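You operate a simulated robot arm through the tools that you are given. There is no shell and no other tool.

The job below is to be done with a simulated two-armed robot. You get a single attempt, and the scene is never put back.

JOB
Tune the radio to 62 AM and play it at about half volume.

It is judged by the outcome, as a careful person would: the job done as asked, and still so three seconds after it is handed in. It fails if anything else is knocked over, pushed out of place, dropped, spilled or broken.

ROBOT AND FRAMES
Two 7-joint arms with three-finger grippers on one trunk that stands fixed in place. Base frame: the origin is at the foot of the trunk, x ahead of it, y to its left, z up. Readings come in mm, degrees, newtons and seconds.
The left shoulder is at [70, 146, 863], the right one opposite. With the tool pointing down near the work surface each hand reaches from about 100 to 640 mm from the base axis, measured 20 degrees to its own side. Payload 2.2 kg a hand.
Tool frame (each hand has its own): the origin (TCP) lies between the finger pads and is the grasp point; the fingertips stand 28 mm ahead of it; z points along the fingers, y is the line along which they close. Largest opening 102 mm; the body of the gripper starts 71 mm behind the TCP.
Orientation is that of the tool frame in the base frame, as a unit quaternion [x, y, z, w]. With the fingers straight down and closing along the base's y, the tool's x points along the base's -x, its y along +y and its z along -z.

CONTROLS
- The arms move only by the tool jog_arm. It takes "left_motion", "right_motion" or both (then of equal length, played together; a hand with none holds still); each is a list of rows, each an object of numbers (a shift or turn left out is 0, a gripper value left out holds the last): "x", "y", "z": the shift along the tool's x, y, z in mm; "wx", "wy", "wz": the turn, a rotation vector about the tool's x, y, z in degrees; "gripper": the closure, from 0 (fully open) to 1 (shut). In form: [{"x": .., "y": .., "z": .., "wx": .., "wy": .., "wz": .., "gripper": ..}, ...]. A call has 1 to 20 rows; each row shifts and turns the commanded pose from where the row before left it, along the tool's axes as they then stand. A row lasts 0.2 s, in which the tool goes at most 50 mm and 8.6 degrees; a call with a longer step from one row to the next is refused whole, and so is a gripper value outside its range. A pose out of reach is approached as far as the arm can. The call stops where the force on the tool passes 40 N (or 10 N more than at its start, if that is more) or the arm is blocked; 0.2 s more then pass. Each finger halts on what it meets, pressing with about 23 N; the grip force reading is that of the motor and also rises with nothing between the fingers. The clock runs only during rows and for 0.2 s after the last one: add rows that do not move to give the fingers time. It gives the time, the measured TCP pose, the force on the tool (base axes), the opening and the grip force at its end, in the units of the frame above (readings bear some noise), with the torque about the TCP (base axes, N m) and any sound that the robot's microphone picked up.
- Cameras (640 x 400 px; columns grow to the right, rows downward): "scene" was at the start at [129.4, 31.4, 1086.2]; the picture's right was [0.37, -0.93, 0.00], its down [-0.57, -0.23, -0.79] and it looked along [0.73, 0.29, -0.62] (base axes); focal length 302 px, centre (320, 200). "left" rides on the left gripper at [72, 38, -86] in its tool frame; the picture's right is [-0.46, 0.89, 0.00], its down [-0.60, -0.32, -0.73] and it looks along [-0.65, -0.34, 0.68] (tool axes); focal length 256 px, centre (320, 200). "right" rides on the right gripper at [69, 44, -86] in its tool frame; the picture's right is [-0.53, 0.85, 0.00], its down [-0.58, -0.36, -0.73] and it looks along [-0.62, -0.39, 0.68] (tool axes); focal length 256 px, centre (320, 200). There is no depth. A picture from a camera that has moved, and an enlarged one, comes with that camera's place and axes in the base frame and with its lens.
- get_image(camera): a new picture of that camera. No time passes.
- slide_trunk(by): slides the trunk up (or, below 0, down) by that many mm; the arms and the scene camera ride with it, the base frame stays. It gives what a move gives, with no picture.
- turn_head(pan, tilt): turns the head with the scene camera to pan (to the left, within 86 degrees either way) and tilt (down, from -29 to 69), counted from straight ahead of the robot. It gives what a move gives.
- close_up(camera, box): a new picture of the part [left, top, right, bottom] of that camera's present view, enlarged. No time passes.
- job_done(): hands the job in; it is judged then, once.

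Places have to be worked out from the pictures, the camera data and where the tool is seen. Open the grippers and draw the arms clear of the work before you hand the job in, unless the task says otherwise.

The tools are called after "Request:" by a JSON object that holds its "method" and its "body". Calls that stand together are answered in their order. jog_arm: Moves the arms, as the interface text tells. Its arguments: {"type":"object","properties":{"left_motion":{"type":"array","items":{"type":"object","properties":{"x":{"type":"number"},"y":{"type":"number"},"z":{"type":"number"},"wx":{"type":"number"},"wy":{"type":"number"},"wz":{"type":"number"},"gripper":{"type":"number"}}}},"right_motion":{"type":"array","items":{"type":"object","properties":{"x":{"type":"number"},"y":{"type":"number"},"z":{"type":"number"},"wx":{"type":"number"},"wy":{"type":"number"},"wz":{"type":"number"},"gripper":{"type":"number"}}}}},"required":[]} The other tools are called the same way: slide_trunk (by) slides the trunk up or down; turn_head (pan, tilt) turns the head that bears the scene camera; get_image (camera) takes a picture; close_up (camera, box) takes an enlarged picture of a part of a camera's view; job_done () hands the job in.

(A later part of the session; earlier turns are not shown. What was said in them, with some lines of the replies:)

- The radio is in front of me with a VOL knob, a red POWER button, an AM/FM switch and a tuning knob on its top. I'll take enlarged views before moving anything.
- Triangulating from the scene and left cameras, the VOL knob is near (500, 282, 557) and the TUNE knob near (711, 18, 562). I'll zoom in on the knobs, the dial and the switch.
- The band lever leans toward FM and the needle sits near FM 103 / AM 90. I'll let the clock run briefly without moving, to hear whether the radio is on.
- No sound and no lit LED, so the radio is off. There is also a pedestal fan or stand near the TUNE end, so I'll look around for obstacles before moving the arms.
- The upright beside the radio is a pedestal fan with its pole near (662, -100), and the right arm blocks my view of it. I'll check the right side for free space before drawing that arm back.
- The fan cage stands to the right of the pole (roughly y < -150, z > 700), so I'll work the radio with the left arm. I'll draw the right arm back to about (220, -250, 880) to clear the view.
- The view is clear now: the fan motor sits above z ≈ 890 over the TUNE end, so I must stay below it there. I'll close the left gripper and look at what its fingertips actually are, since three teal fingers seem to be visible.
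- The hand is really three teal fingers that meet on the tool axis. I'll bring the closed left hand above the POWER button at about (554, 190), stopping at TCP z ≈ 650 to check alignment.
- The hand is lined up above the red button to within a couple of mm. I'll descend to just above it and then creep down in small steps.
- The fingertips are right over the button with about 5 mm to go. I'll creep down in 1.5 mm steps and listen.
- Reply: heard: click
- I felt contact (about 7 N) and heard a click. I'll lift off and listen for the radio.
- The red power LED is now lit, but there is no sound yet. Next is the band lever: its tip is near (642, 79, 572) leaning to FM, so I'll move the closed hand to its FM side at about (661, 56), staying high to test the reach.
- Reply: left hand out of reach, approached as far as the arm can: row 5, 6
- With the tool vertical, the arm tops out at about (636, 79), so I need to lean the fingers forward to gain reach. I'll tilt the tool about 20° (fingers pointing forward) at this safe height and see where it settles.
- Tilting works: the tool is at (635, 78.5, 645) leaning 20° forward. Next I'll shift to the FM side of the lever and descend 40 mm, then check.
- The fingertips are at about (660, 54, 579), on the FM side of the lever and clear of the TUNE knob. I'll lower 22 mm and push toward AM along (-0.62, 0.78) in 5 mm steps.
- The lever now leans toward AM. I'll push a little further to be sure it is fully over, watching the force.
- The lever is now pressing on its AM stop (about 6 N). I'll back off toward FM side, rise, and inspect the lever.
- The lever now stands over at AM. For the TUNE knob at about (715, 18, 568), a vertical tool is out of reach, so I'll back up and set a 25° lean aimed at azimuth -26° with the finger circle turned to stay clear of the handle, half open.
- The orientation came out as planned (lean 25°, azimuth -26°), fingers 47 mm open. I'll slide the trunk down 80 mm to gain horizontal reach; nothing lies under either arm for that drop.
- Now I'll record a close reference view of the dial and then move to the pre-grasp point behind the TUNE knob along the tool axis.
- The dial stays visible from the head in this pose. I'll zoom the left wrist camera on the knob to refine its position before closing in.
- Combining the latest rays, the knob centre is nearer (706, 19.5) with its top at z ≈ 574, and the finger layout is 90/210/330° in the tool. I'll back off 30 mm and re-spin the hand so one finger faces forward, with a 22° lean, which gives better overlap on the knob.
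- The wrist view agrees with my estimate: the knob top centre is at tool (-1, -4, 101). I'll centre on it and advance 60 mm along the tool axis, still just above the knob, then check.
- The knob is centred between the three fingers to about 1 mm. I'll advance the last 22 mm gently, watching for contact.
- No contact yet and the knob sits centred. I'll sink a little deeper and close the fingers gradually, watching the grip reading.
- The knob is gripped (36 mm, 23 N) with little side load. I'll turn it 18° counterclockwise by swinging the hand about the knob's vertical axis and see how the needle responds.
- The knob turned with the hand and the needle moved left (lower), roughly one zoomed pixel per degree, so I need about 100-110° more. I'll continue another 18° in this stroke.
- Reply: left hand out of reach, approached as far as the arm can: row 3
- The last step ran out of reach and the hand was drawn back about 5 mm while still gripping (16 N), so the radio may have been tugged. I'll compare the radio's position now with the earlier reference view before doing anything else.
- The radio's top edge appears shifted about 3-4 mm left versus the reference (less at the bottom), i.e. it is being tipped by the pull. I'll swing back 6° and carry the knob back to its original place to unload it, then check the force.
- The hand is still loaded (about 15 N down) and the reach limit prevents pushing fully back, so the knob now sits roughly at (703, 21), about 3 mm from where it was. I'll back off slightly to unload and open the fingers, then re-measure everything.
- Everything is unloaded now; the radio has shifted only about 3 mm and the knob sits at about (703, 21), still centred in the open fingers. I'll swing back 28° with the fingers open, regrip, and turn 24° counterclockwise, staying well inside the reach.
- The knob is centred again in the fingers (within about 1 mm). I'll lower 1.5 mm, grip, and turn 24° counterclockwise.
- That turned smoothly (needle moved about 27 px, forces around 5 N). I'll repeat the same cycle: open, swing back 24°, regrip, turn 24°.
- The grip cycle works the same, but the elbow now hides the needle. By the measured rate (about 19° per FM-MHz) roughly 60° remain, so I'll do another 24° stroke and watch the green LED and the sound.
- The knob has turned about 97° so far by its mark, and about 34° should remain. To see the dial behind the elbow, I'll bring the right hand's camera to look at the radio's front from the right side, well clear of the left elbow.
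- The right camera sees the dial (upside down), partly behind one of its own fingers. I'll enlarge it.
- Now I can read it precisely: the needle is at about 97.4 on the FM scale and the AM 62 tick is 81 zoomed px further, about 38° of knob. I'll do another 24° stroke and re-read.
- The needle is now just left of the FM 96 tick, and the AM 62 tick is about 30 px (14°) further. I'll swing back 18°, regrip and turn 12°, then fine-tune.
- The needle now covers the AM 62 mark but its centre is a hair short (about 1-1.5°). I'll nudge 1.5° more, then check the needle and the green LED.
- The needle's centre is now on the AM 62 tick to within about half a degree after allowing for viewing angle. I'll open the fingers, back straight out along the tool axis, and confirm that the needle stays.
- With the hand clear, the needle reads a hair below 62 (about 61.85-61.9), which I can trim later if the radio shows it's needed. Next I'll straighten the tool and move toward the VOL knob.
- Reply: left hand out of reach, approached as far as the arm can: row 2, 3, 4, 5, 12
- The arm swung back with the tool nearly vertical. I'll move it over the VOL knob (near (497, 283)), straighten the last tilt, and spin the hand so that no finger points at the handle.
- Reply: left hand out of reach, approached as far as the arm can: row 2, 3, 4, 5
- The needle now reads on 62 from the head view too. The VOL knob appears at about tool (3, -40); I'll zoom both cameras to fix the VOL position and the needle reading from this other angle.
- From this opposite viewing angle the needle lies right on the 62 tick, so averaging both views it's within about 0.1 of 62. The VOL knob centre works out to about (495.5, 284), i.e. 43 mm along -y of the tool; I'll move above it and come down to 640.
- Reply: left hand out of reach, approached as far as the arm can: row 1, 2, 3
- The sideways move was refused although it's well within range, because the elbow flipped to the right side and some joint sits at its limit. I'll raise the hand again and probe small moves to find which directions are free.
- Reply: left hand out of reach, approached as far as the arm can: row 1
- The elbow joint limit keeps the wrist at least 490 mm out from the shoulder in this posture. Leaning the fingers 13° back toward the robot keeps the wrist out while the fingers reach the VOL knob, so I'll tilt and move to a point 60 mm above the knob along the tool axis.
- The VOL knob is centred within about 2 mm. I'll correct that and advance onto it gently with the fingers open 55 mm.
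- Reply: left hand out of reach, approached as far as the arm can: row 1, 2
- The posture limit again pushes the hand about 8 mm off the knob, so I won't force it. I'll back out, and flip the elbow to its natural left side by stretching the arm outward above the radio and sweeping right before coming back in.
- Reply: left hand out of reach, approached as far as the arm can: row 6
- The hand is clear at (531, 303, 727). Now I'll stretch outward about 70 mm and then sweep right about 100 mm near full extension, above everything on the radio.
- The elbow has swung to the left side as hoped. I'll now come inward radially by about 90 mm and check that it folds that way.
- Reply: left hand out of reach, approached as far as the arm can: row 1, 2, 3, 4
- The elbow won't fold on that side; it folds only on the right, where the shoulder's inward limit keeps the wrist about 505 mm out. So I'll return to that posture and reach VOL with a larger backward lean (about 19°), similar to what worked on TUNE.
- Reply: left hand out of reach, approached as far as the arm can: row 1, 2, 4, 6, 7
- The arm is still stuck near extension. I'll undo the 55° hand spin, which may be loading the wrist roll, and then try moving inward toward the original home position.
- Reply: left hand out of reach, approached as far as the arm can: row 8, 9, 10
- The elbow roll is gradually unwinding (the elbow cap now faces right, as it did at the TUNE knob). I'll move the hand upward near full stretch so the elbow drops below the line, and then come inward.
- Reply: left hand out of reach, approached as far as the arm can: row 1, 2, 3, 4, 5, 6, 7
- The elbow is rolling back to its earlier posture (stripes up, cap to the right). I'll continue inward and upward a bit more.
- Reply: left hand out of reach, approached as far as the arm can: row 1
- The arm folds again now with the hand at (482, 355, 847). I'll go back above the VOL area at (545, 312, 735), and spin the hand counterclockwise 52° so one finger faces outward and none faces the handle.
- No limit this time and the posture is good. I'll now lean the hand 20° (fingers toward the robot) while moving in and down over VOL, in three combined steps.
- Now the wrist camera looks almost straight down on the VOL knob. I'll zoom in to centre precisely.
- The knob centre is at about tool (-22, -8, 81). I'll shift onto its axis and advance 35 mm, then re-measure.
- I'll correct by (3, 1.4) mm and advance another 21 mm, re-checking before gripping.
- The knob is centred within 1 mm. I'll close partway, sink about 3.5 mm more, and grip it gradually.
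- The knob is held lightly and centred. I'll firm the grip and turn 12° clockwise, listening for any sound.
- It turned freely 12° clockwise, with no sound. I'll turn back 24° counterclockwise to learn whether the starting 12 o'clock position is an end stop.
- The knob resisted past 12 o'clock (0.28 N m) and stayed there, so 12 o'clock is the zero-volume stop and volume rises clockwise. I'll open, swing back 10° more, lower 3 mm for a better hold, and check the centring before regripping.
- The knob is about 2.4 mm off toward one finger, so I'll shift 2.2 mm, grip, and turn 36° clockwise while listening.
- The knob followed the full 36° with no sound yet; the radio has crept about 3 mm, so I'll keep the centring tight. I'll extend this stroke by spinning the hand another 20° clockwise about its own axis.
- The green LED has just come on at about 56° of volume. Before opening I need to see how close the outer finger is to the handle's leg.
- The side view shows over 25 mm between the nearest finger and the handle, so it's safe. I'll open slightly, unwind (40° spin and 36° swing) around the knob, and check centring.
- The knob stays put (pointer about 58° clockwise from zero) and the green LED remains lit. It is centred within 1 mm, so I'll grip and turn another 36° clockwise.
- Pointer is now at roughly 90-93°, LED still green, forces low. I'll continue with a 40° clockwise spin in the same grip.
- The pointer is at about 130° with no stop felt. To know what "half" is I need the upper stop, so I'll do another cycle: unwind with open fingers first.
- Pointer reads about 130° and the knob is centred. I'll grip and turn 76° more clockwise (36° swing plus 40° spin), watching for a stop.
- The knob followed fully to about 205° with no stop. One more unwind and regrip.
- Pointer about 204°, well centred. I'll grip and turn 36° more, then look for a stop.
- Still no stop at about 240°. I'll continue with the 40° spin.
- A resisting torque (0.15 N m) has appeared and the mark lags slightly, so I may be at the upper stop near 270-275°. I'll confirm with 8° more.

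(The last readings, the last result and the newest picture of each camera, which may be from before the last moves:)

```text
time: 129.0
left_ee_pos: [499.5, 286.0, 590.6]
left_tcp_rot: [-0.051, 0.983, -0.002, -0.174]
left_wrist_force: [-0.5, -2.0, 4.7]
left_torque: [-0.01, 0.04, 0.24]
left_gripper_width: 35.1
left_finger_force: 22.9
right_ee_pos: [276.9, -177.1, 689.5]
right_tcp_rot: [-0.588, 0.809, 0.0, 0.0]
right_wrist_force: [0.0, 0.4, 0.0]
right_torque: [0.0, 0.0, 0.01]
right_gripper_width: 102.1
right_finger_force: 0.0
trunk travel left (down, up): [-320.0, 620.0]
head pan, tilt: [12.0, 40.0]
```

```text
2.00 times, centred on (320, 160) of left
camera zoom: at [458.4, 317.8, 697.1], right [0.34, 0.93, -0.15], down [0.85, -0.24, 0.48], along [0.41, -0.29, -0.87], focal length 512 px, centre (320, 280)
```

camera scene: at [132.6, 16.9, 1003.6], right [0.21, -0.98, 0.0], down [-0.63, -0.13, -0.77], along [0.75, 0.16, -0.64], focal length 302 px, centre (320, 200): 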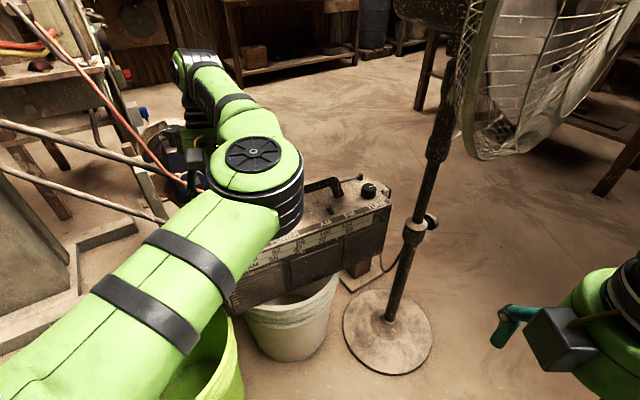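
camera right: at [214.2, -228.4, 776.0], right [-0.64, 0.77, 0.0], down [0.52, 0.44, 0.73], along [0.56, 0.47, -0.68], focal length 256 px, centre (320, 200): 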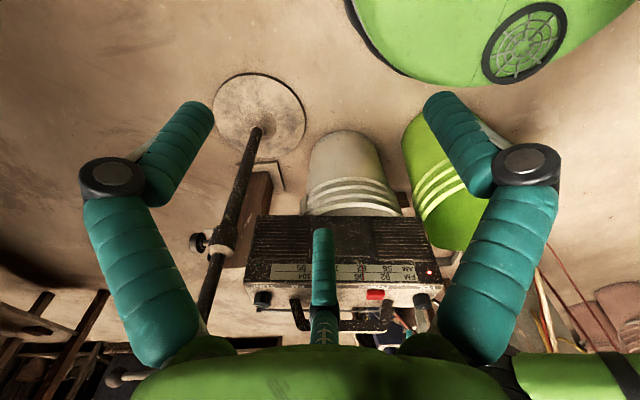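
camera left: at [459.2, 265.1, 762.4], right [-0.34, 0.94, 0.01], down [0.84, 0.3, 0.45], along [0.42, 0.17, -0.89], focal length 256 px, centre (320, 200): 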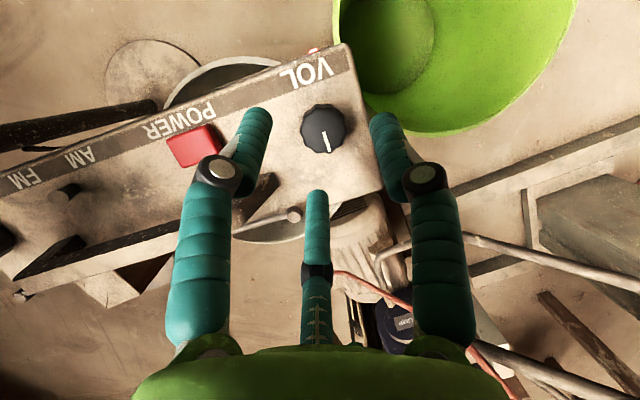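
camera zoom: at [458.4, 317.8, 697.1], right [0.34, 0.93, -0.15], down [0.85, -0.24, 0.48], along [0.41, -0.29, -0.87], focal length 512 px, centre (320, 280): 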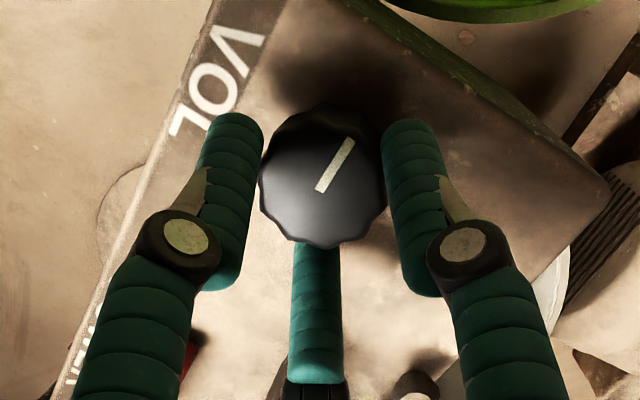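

The torque rose and the mark stayed put, so the upper stop is at about 270° (pointer toward the VOL end). Half volume is therefore about 135°. I'll turn back 84° counterclockwise in this grip.

Request:
{"method": "jog_arm", "body": {"left_motion": [{"wz": -6}, {"wz": -6}, {"wz": -6}, {"wz": -6}, {"wz": -6}, {"wz": -6}, {"wz": -6}, {"wz": -6}, {"x": -0.7, "y": 0.59, "wx": 1.33, "wy": 1.58, "wz": -5.63}, {"x": -0.7, "y": 0.59, "wx": 1.33, "wy": 1.58, "wz": -5.63}, {"x": -0.7, "y": 0.59, "wx": 1.33, "wy": 1.58, "wz": -5.63}, {"x": -0.7, "y": 0.59, "wx": 1.33, "wy": 1.58, "wz": -5.63}, {"x": -0.7, "y": 0.59, "wx": 1.33, "wy": 1.58, "wz": -5.63}, {"x": -0.7, "y": 0.59, "wx": 1.33, "wy": 1.58, "wz": -5.63}, {}]}}

Request:
{"method": "close_up", "body": {"camera": "left", "box": [200, 60, 440, 260]}}

Request:
{"method": "close_up", "body": {"camera": "right", "box": [240, 220, 450, 330]}}

```text
time: 132.2
left_ee_pos: [498.2, 291.0, 591.2]
left_tcp_rot: [0.697, -0.696, -0.013, 0.173]
left_wrist_force: [-4.3, -0.1, 5.7]
left_torque: [0.39, -0.01, -0.04]
left_gripper_width: 35.0
left_finger_force: 22.8
right_ee_pos: [278.5, -176.5, 689.4]
right_tcp_rot: [-0.588, 0.809, 0.0, 0.001]
right_wrist_force: [0.3, 1.3, 0.1]
right_torque: [0.0, 0.0, 0.01]
right_gripper_width: 101.8
right_finger_force: 0.0
trunk travel left (down, up): [-320.0, 620.0]
head pan, tilt: [12.0, 40.0]
```

```text
2.00 times, centred on (320, 160) of left
camera zoom: at [486.5, 240.3, 697.7], right [-0.87, 0.48, 0.13], down [0.48, 0.74, 0.47], along [0.13, 0.47, -0.87], focal length 512 px, centre (320, 280)
```

zoom: 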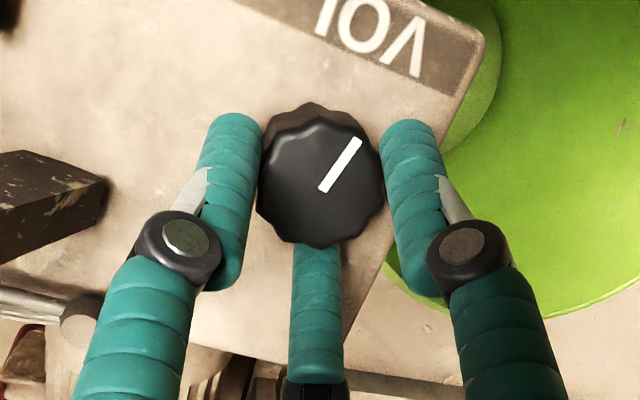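

```text
3.05 times, centred on (345, 275) of right
camera zoom: at [213.4, -228.7, 776.1], right [-0.64, 0.77, 0.0], down [0.52, 0.44, 0.73], along [0.56, 0.47, -0.68], focal length 780 px, centre (244, -29)
```

zoom: 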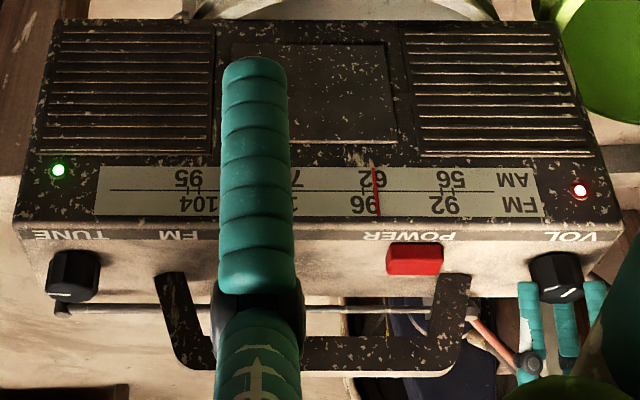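

Pointer now at about 190°. I'll open, wind the hand clockwise 56° without the knob, and check centring before the final turn back to 135°.

Request:
{"method": "jog_arm", "body": {"left_motion": [{"gripper": 0.58}, {}, {"x": 0.7, "y": -0.59, "wx": -1.33, "wy": -1.58, "wz": 5.63}, {"x": 0.7, "y": -0.59, "wx": -1.33, "wy": -1.58, "wz": 5.63}, {"x": 0.7, "y": -0.59, "wx": -1.33, "wy": -1.58, "wz": 5.63}, {"x": 0.7, "y": -0.59, "wx": -1.33, "wy": -1.58, "wz": 5.63}, {"x": 0.7, "y": -0.59, "wx": -1.33, "wy": -1.58, "wz": 5.63}, {"x": 0.7, "y": -0.59, "wx": -1.33, "wy": -1.58, "wz": 5.63}, {"wz": 5}, {"wz": 5}, {"wz": 5}, {"wz": 5}, {}]}}

Request:
{"method": "close_up", "body": {"camera": "left", "box": [200, 60, 440, 260]}}

```text
time: 135.0
left_ee_pos: [500.2, 287.4, 590.7]
left_tcp_rot: [-0.287, 0.942, 0.041, -0.171]
left_wrist_force: [-0.3, -0.3, 0.8]
left_torque: [0.02, 0.02, -0.01]
left_gripper_width: 42.7
left_finger_force: 0.0
right_ee_pos: [277.8, -176.6, 689.8]
right_tcp_rot: [-0.588, 0.809, 0.0, -0.001]
right_wrist_force: [1.0, 0.0, -0.4]
right_torque: [0.01, -0.02, -0.01]
right_gripper_width: 102.0
right_finger_force: 0.1
trunk travel left (down, up): [-320.0, 620.0]
head pan, tilt: [12.0, 40.0]
```

```text
2.00 times, centred on (320, 160) of left
camera zoom: at [454.3, 279.3, 699.3], right [-0.11, 0.99, 0.01], down [0.89, 0.09, 0.45], along [0.45, 0.06, -0.89], focal length 512 px, centre (320, 280)
```

zoom: 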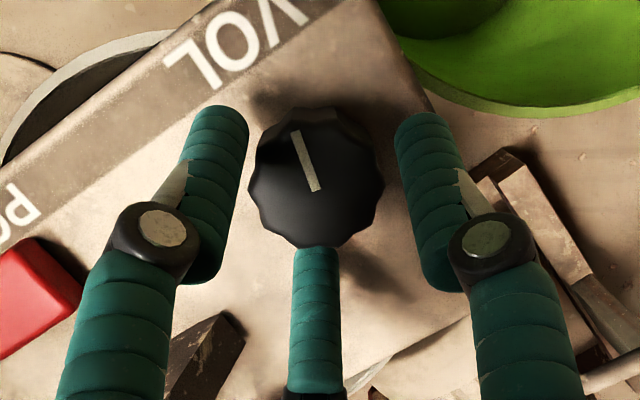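

Centred within 1 mm with the pointer at about 190°. I'll grip and turn 56° counterclockwise to reach about 135°.

Request:
{"method": "jog_arm", "body": {"left_motion": [{"y": -0.7}, {"gripper": 0.66}, {"gripper": 0.8}, {}, {"wz": -5}, {"wz": -5}, {"wz": -5}, {"wz": -5}, {"x": -0.7, "y": 0.59, "wx": 1.33, "wy": 1.58, "wz": -5.63}, {"x": -0.7, "y": 0.59, "wx": 1.33, "wy": 1.58, "wz": -5.63}, {"x": -0.7, "y": 0.59, "wx": 1.33, "wy": 1.58, "wz": -5.63}, {"x": -0.7, "y": 0.59, "wx": 1.33, "wy": 1.58, "wz": -5.63}, {"x": -0.7, "y": 0.59, "wx": 1.33, "wy": 1.58, "wz": -5.63}, {"x": -0.7, "y": 0.59, "wx": 1.33, "wy": 1.58, "wz": -5.63}, {}]}}

Request:
{"method": "close_up", "body": {"camera": "left", "box": [200, 60, 440, 260]}}

Request:
{"method": "close_up", "body": {"camera": "right", "box": [240, 220, 450, 330]}}

```text
time: 138.2
left_ee_pos: [498.3, 291.7, 590.3]
left_tcp_rot: [0.698, -0.695, -0.015, 0.173]
left_wrist_force: [-5.4, 2.9, 7.2]
left_torque: [0.34, 0.5, -0.06]
left_gripper_width: 35.3
left_finger_force: 23.4
right_ee_pos: [276.1, -176.4, 690.0]
right_tcp_rot: [-0.588, 0.809, -0.001, 0.0]
right_wrist_force: [-0.8, 0.1, 0.9]
right_torque: [-0.02, 0.02, -0.02]
right_gripper_width: 102.0
right_finger_force: 0.0
trunk travel left (down, up): [-320.0, 620.0]
head pan, tilt: [12.0, 40.0]
```

```text
2.00 times, centred on (320, 160) of left
camera zoom: at [486.9, 240.2, 697.9], right [-0.87, 0.48, 0.13], down [0.48, 0.74, 0.47], along [0.13, 0.47, -0.87], focal length 512 px, centre (320, 280)
```

zoom: 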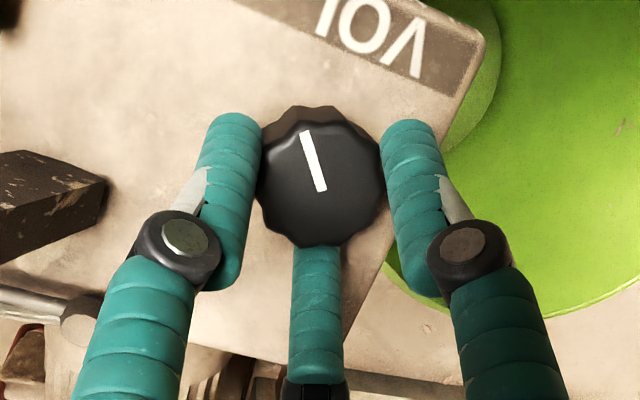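

```text
3.05 times, centred on (345, 275) of right
camera zoom: at [213.4, -228.6, 776.2], right [-0.64, 0.77, 0.0], down [0.52, 0.44, 0.73], along [0.56, 0.47, -0.68], focal length 780 px, centre (244, -29)
```

zoom: 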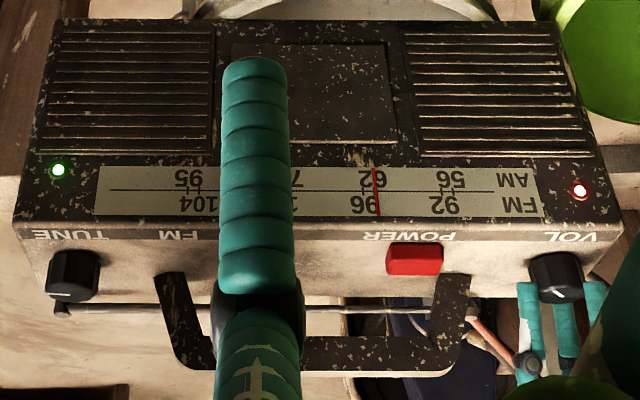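

Working the pointer out in base axes: zero is at azimuth 38°, the upper stop at 128° (a 270° range), and it now stands at -102°, i.e. 140.5°, or 52%. I'll nudge 5° more counterclockwise to hit the middle, then release.

Request:
{"method": "jog_arm", "body": {"left_motion": [{"x": -0.62, "y": 0.52, "wx": 1.17, "wy": 1.39, "wz": -4.96}, {}, {"gripper": 0.66}, {"gripper": 0.55}, {}]}}

Request:
{"method": "close_up", "body": {"camera": "left", "box": [200, 60, 440, 260]}}

Request:
{"method": "close_up", "body": {"camera": "right", "box": [240, 220, 450, 330]}}

```text
time: 139.4
left_ee_pos: [498.0, 290.6, 589.6]
left_tcp_rot: [0.728, -0.663, -0.007, 0.175]
left_wrist_force: [0.4, 0.4, -0.7]
left_torque: [-0.03, 0.02, -0.01]
left_gripper_width: 46.0
left_finger_force: 0.1
right_ee_pos: [278.1, -175.7, 689.5]
right_tcp_rot: [-0.588, 0.809, 0.001, 0.0]
right_wrist_force: [0.0, -0.1, 0.2]
right_torque: [-0.02, 0.01, -0.01]
right_gripper_width: 101.9
right_finger_force: 0.1
trunk travel left (down, up): [-320.0, 620.0]
head pan, tilt: [12.0, 40.0]
```

```text
2.00 times, centred on (320, 160) of left
camera zoom: at [492.2, 239.1, 696.8], right [-0.91, 0.4, 0.13], down [0.41, 0.78, 0.47], along [0.09, 0.48, -0.87], focal length 512 px, centre (320, 280)
```

zoom: 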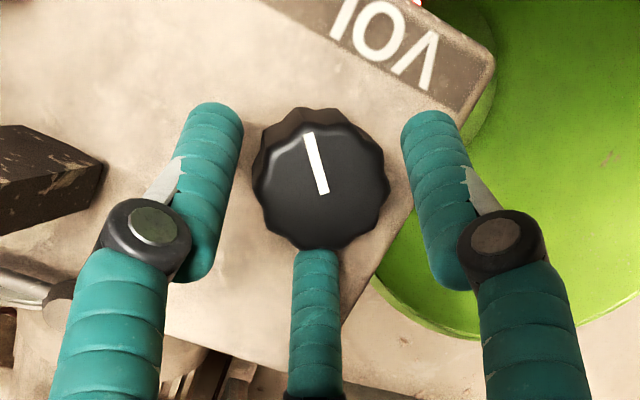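

```text
3.05 times, centred on (345, 275) of right
camera zoom: at [214.2, -228.4, 775.9], right [-0.64, 0.77, 0.0], down [0.52, 0.44, 0.73], along [0.56, 0.47, -0.68], focal length 780 px, centre (244, -29)
```

zoom: 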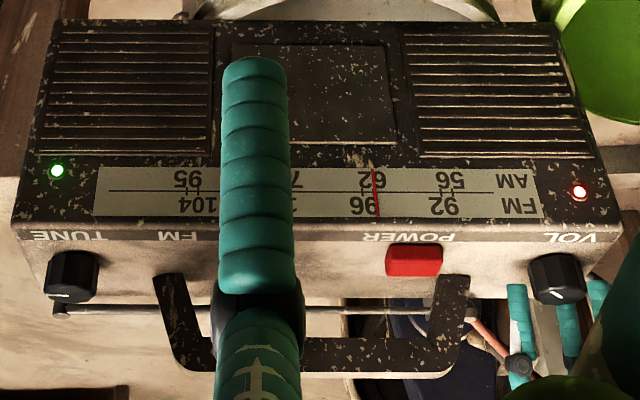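

Pointer now at 136.7° of 270° (about 51%), both LEDs lit. I'll withdraw the hand straight back along its axis and then up and away from the radio.

Request:
{"method": "jog_arm", "body": {"left_motion": [{"gripper": 0.5}, {"z": -4}, {"z": -8}, {"z": -12}, {"z": -18}, {"z": -20}, {"z": -20}, {"z": -20}, {}]}}

Request:
{"method": "get_image", "body": {"camera": "left"}}

Request:
{"method": "close_up", "body": {"camera": "right", "box": [340, 265, 380, 290]}}

Request:
{"method": "get_image", "body": {"camera": "scene"}}

```text
time: 141.4
left_ee_pos: [523.1, 316.1, 686.5]
left_tcp_rot: [0.728, -0.664, -0.007, 0.173]
left_wrist_force: [0.1, -0.1, -0.1]
left_torque: [-0.02, -0.02, 0.04]
left_gripper_width: 51.0
left_finger_force: 0.0
right_ee_pos: [277.0, -176.0, 689.8]
right_tcp_rot: [-0.588, 0.809, 0.0, 0.0]
right_wrist_force: [0.1, 0.7, 0.4]
right_torque: [-0.01, -0.05, -0.02]
right_gripper_width: 101.9
right_finger_force: 0.0
trunk travel left (down, up): [-320.0, 620.0]
head pan, tilt: [12.0, 40.0]
```

```text
taken
camera left: at [517.3, 264.6, 793.4], right [-0.91, 0.4, 0.13], down [0.41, 0.78, 0.47], along [0.09, 0.48, -0.87], focal length 256 px, centre (320, 200)
```

left: 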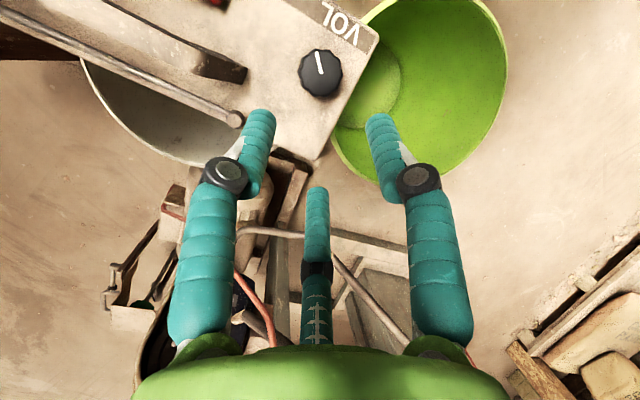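

```text
16.00 times, centred on (360, 278) of right
camera zoom: at [214.3, -228.4, 775.9], right [-0.64, 0.77, 0.0], down [0.52, 0.44, 0.73], along [0.56, 0.47, -0.68], focal length 4096 px, centre (-320, -1040)
```

zoom: 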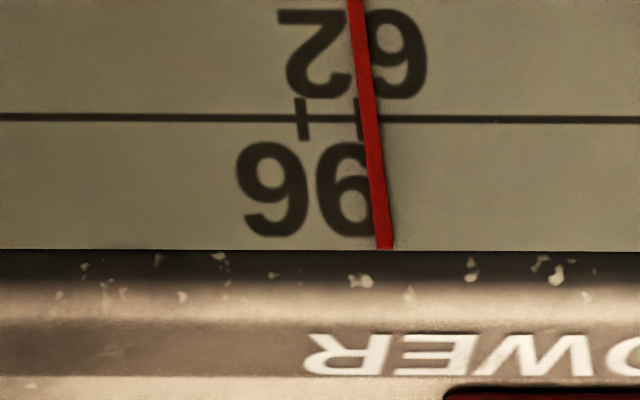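

```text
taken
camera scene: at [132.7, 16.9, 1003.6], right [0.21, -0.98, 0.0], down [-0.63, -0.13, -0.77], along [0.75, 0.16, -0.64], focal length 302 px, centre (320, 200)
```

scene: 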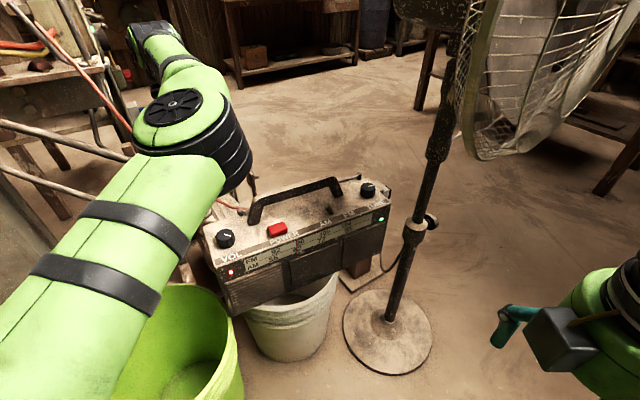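

The needle still sits on 62, the pointer on half, and both LEDs are lit. I'll straighten the left hand, open it, raise it well clear, and lift the trunk back to its original height.

Request:
{"method": "jog_arm", "body": {"left_motion": [{"z": -15}, {"wx": 5.1, "wy": -4.3}, {"wx": 5.1, "wy": -4.3}, {"wx": 5.1, "wy": -4.3}, {"z": -25}, {"z": -25}, {"z": -25, "gripper": 0}, {"z": -20}, {}]}}

Request:
{"method": "slide_trunk", "body": {"by": 80}}

Request:
{"method": "get_image", "body": {"camera": "scene"}}

Request:
{"method": "close_up", "body": {"camera": "scene", "box": [200, 170, 410, 310]}}

```text
time: 143.4
left_ee_pos: [525.6, 320.4, 796.6]
left_tcp_rot: [0.739, -0.673, -0.001, 0.0]
left_wrist_force: [-0.5, 0.3, 0.3]
left_torque: [0.02, 0.01, -0.02]
left_gripper_width: 102.1
left_finger_force: 0.1
right_ee_pos: [277.6, -175.9, 689.4]
right_tcp_rot: [-0.588, 0.809, 0.0, 0.0]
right_wrist_force: [1.0, -0.4, -0.7]
right_torque: [0.0, -0.02, -0.01]
right_gripper_width: 101.9
right_finger_force: 0.0
trunk travel left (down, up): [-320.0, 620.0]
head pan, tilt: [12.0, 40.0]
```

```text
time: 144.6
left_ee_pos: [526.1, 319.5, 876.7]
left_tcp_rot: [0.739, -0.673, 0.0, 0.0]
left_wrist_force: [-0.7, 0.5, -0.4]
left_torque: [0.03, -0.01, -0.01]
left_gripper_width: 102.0
left_finger_force: 0.0
right_ee_pos: [276.6, -176.0, 770.1]
right_tcp_rot: [-0.588, 0.809, 0.0, 0.0]
right_wrist_force: [0.3, 0.1, -1.1]
right_torque: [0.01, 0.04, 0.0]
right_gripper_width: 102.1
right_finger_force: 0.0
trunk travel left (down, up): [-400.0, 540.0]
head pan, tilt: [12.0, 40.0]
```

```text
taken
camera scene: at [132.9, 16.9, 1083.5], right [0.21, -0.98, 0.0], down [-0.63, -0.13, -0.77], along [0.75, 0.16, -0.64], focal length 302 px, centre (320, 200)
```

scene: 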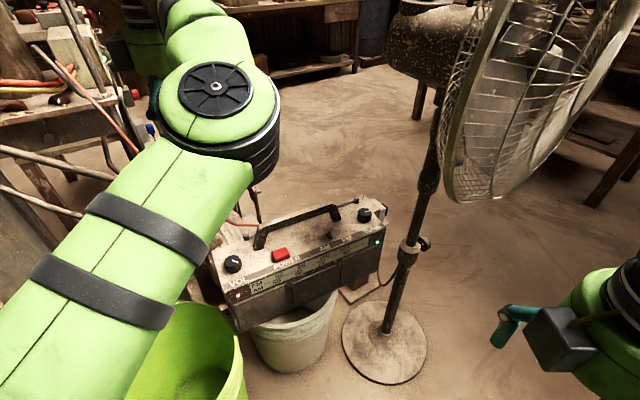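

```text
2.86 times, centred on (305, 240) of scene
camera zoom: at [132.9, 16.9, 1083.5], right [0.21, -0.98, 0.0], down [-0.63, -0.13, -0.77], along [0.75, 0.16, -0.64], focal length 862 px, centre (363, 86)
```

zoom: 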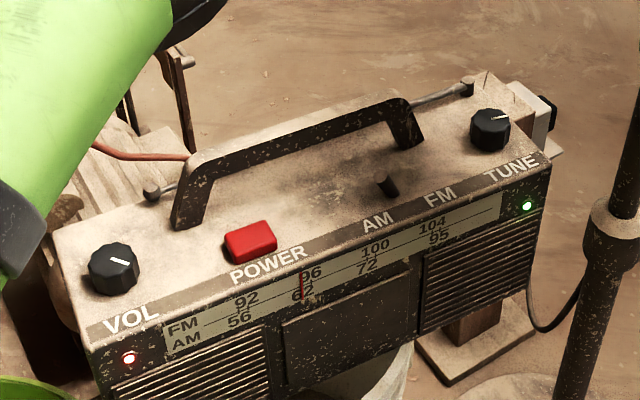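

The radio is upright and powered, with the lever at AM. I'll take final close looks at the needle, the volume pointer and the lever.

Request:
{"method": "close_up", "body": {"camera": "scene", "box": [275, 245, 335, 285]}}

Request:
{"method": "close_up", "body": {"camera": "scene", "box": [210, 240, 270, 290]}}

Request:
{"method": "close_up", "body": {"camera": "scene", "box": [310, 195, 390, 255]}}

Request:
{"method": "jog_arm", "body": {"left_motion": [{}, {}, {}, {}, {}, {}, {}, {}, {}, {}]}}

```text
10.00 times, centred on (305, 265) of scene
camera zoom: at [132.9, 16.9, 1083.5], right [0.21, -0.98, 0.0], down [-0.63, -0.13, -0.77], along [0.75, 0.16, -0.64], focal length 3016 px, centre (470, -450)
```

zoom: 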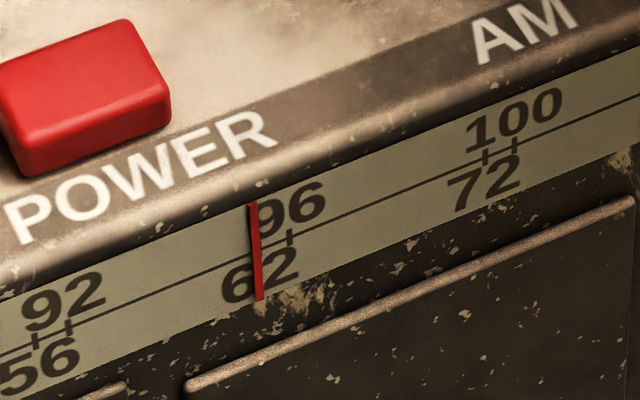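

```text
8.00 times, centred on (240, 265) of scene
camera zoom: at [132.9, 16.9, 1083.5], right [0.21, -0.98, 0.0], down [-0.63, -0.13, -0.77], along [0.75, 0.16, -0.64], focal length 2413 px, centre (960, -320)
```

zoom: 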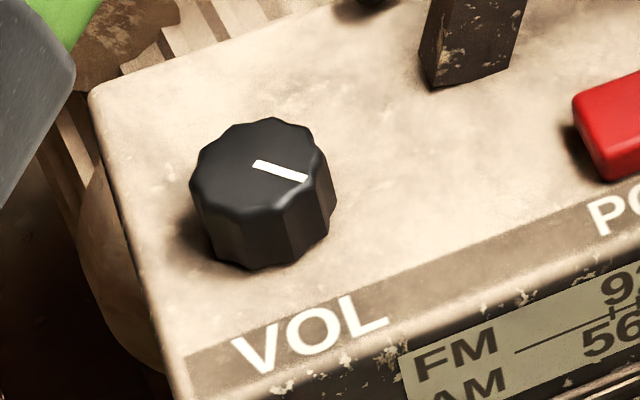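

```text
6.67 times, centred on (350, 225) of scene
camera zoom: at [132.9, 16.9, 1083.5], right [0.21, -0.98, 0.0], down [-0.63, -0.13, -0.77], along [0.75, 0.16, -0.64], focal length 2011 px, centre (120, 33)
```

zoom: 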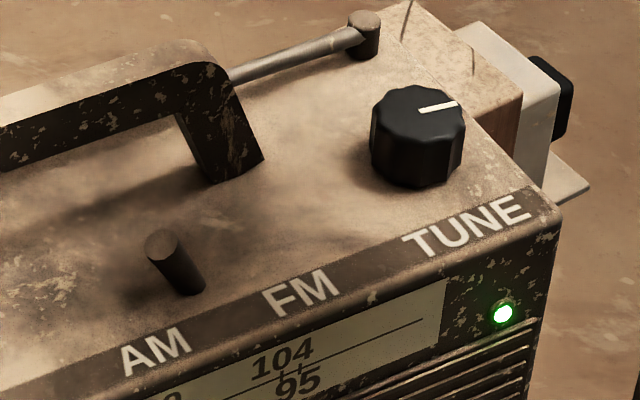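

```text
time: 146.8
left_ee_pos: [527.0, 319.3, 875.3]
left_tcp_rot: [0.739, -0.673, 0.0, 0.0]
left_wrist_force: [-0.2, -0.4, 0.9]
left_torque: [-0.02, -0.02, -0.05]
left_gripper_width: 101.8
left_finger_force: 0.1
right_ee_pos: [277.2, -177.0, 769.7]
right_tcp_rot: [-0.588, 0.809, 0.0, 0.001]
right_wrist_force: [0.2, -0.1, 0.6]
right_torque: [0.0, 0.01, 0.02]
right_gripper_width: 102.0
right_finger_force: 0.2
trunk travel left (down, up): [-400.0, 540.0]
head pan, tilt: [12.0, 40.0]
```

Everything checks out: power and the green LED are lit, the lever is at AM, the needle is on the 62 tick, and the volume pointer is halfway (about 137° of 270°). Both hands are open and clear, so I'm handing the job in.

Request:
{"method": "job_done", "body": {}}

```text
The job is handed in.
```

The radio is on, set to AM, tuned to 62 and turned up to about half volume. Both grippers are open and the arms are clear of it.

- **Power:** I pressed the button, heard it click, and the red light came on.
- **Band:** the lever was on FM, so I pushed it over to its AM stop.
- **Tuning:** the needle sits on the 62 mark; I read it at about 61.9.
- **Volume:** the knob turns 270° in all. I left it at about 137° from zero, or about 51%.

**Sound:** the microphone picked up nothing except that click, so I can't confirm the radio by ear. What I saw was the green light come on at roughly 50° of volume and stay on after that. I took that to mean it was receiving, but I couldn't check.

**Radio position:** the radio ended about 3–5 mm from where it started. I tugged it a few millimetres when the arm ran out of reach at the tuning knob, and it crept a little more while I turned the volume. It is still upright on its supports, and I saw nothing else disturbed.
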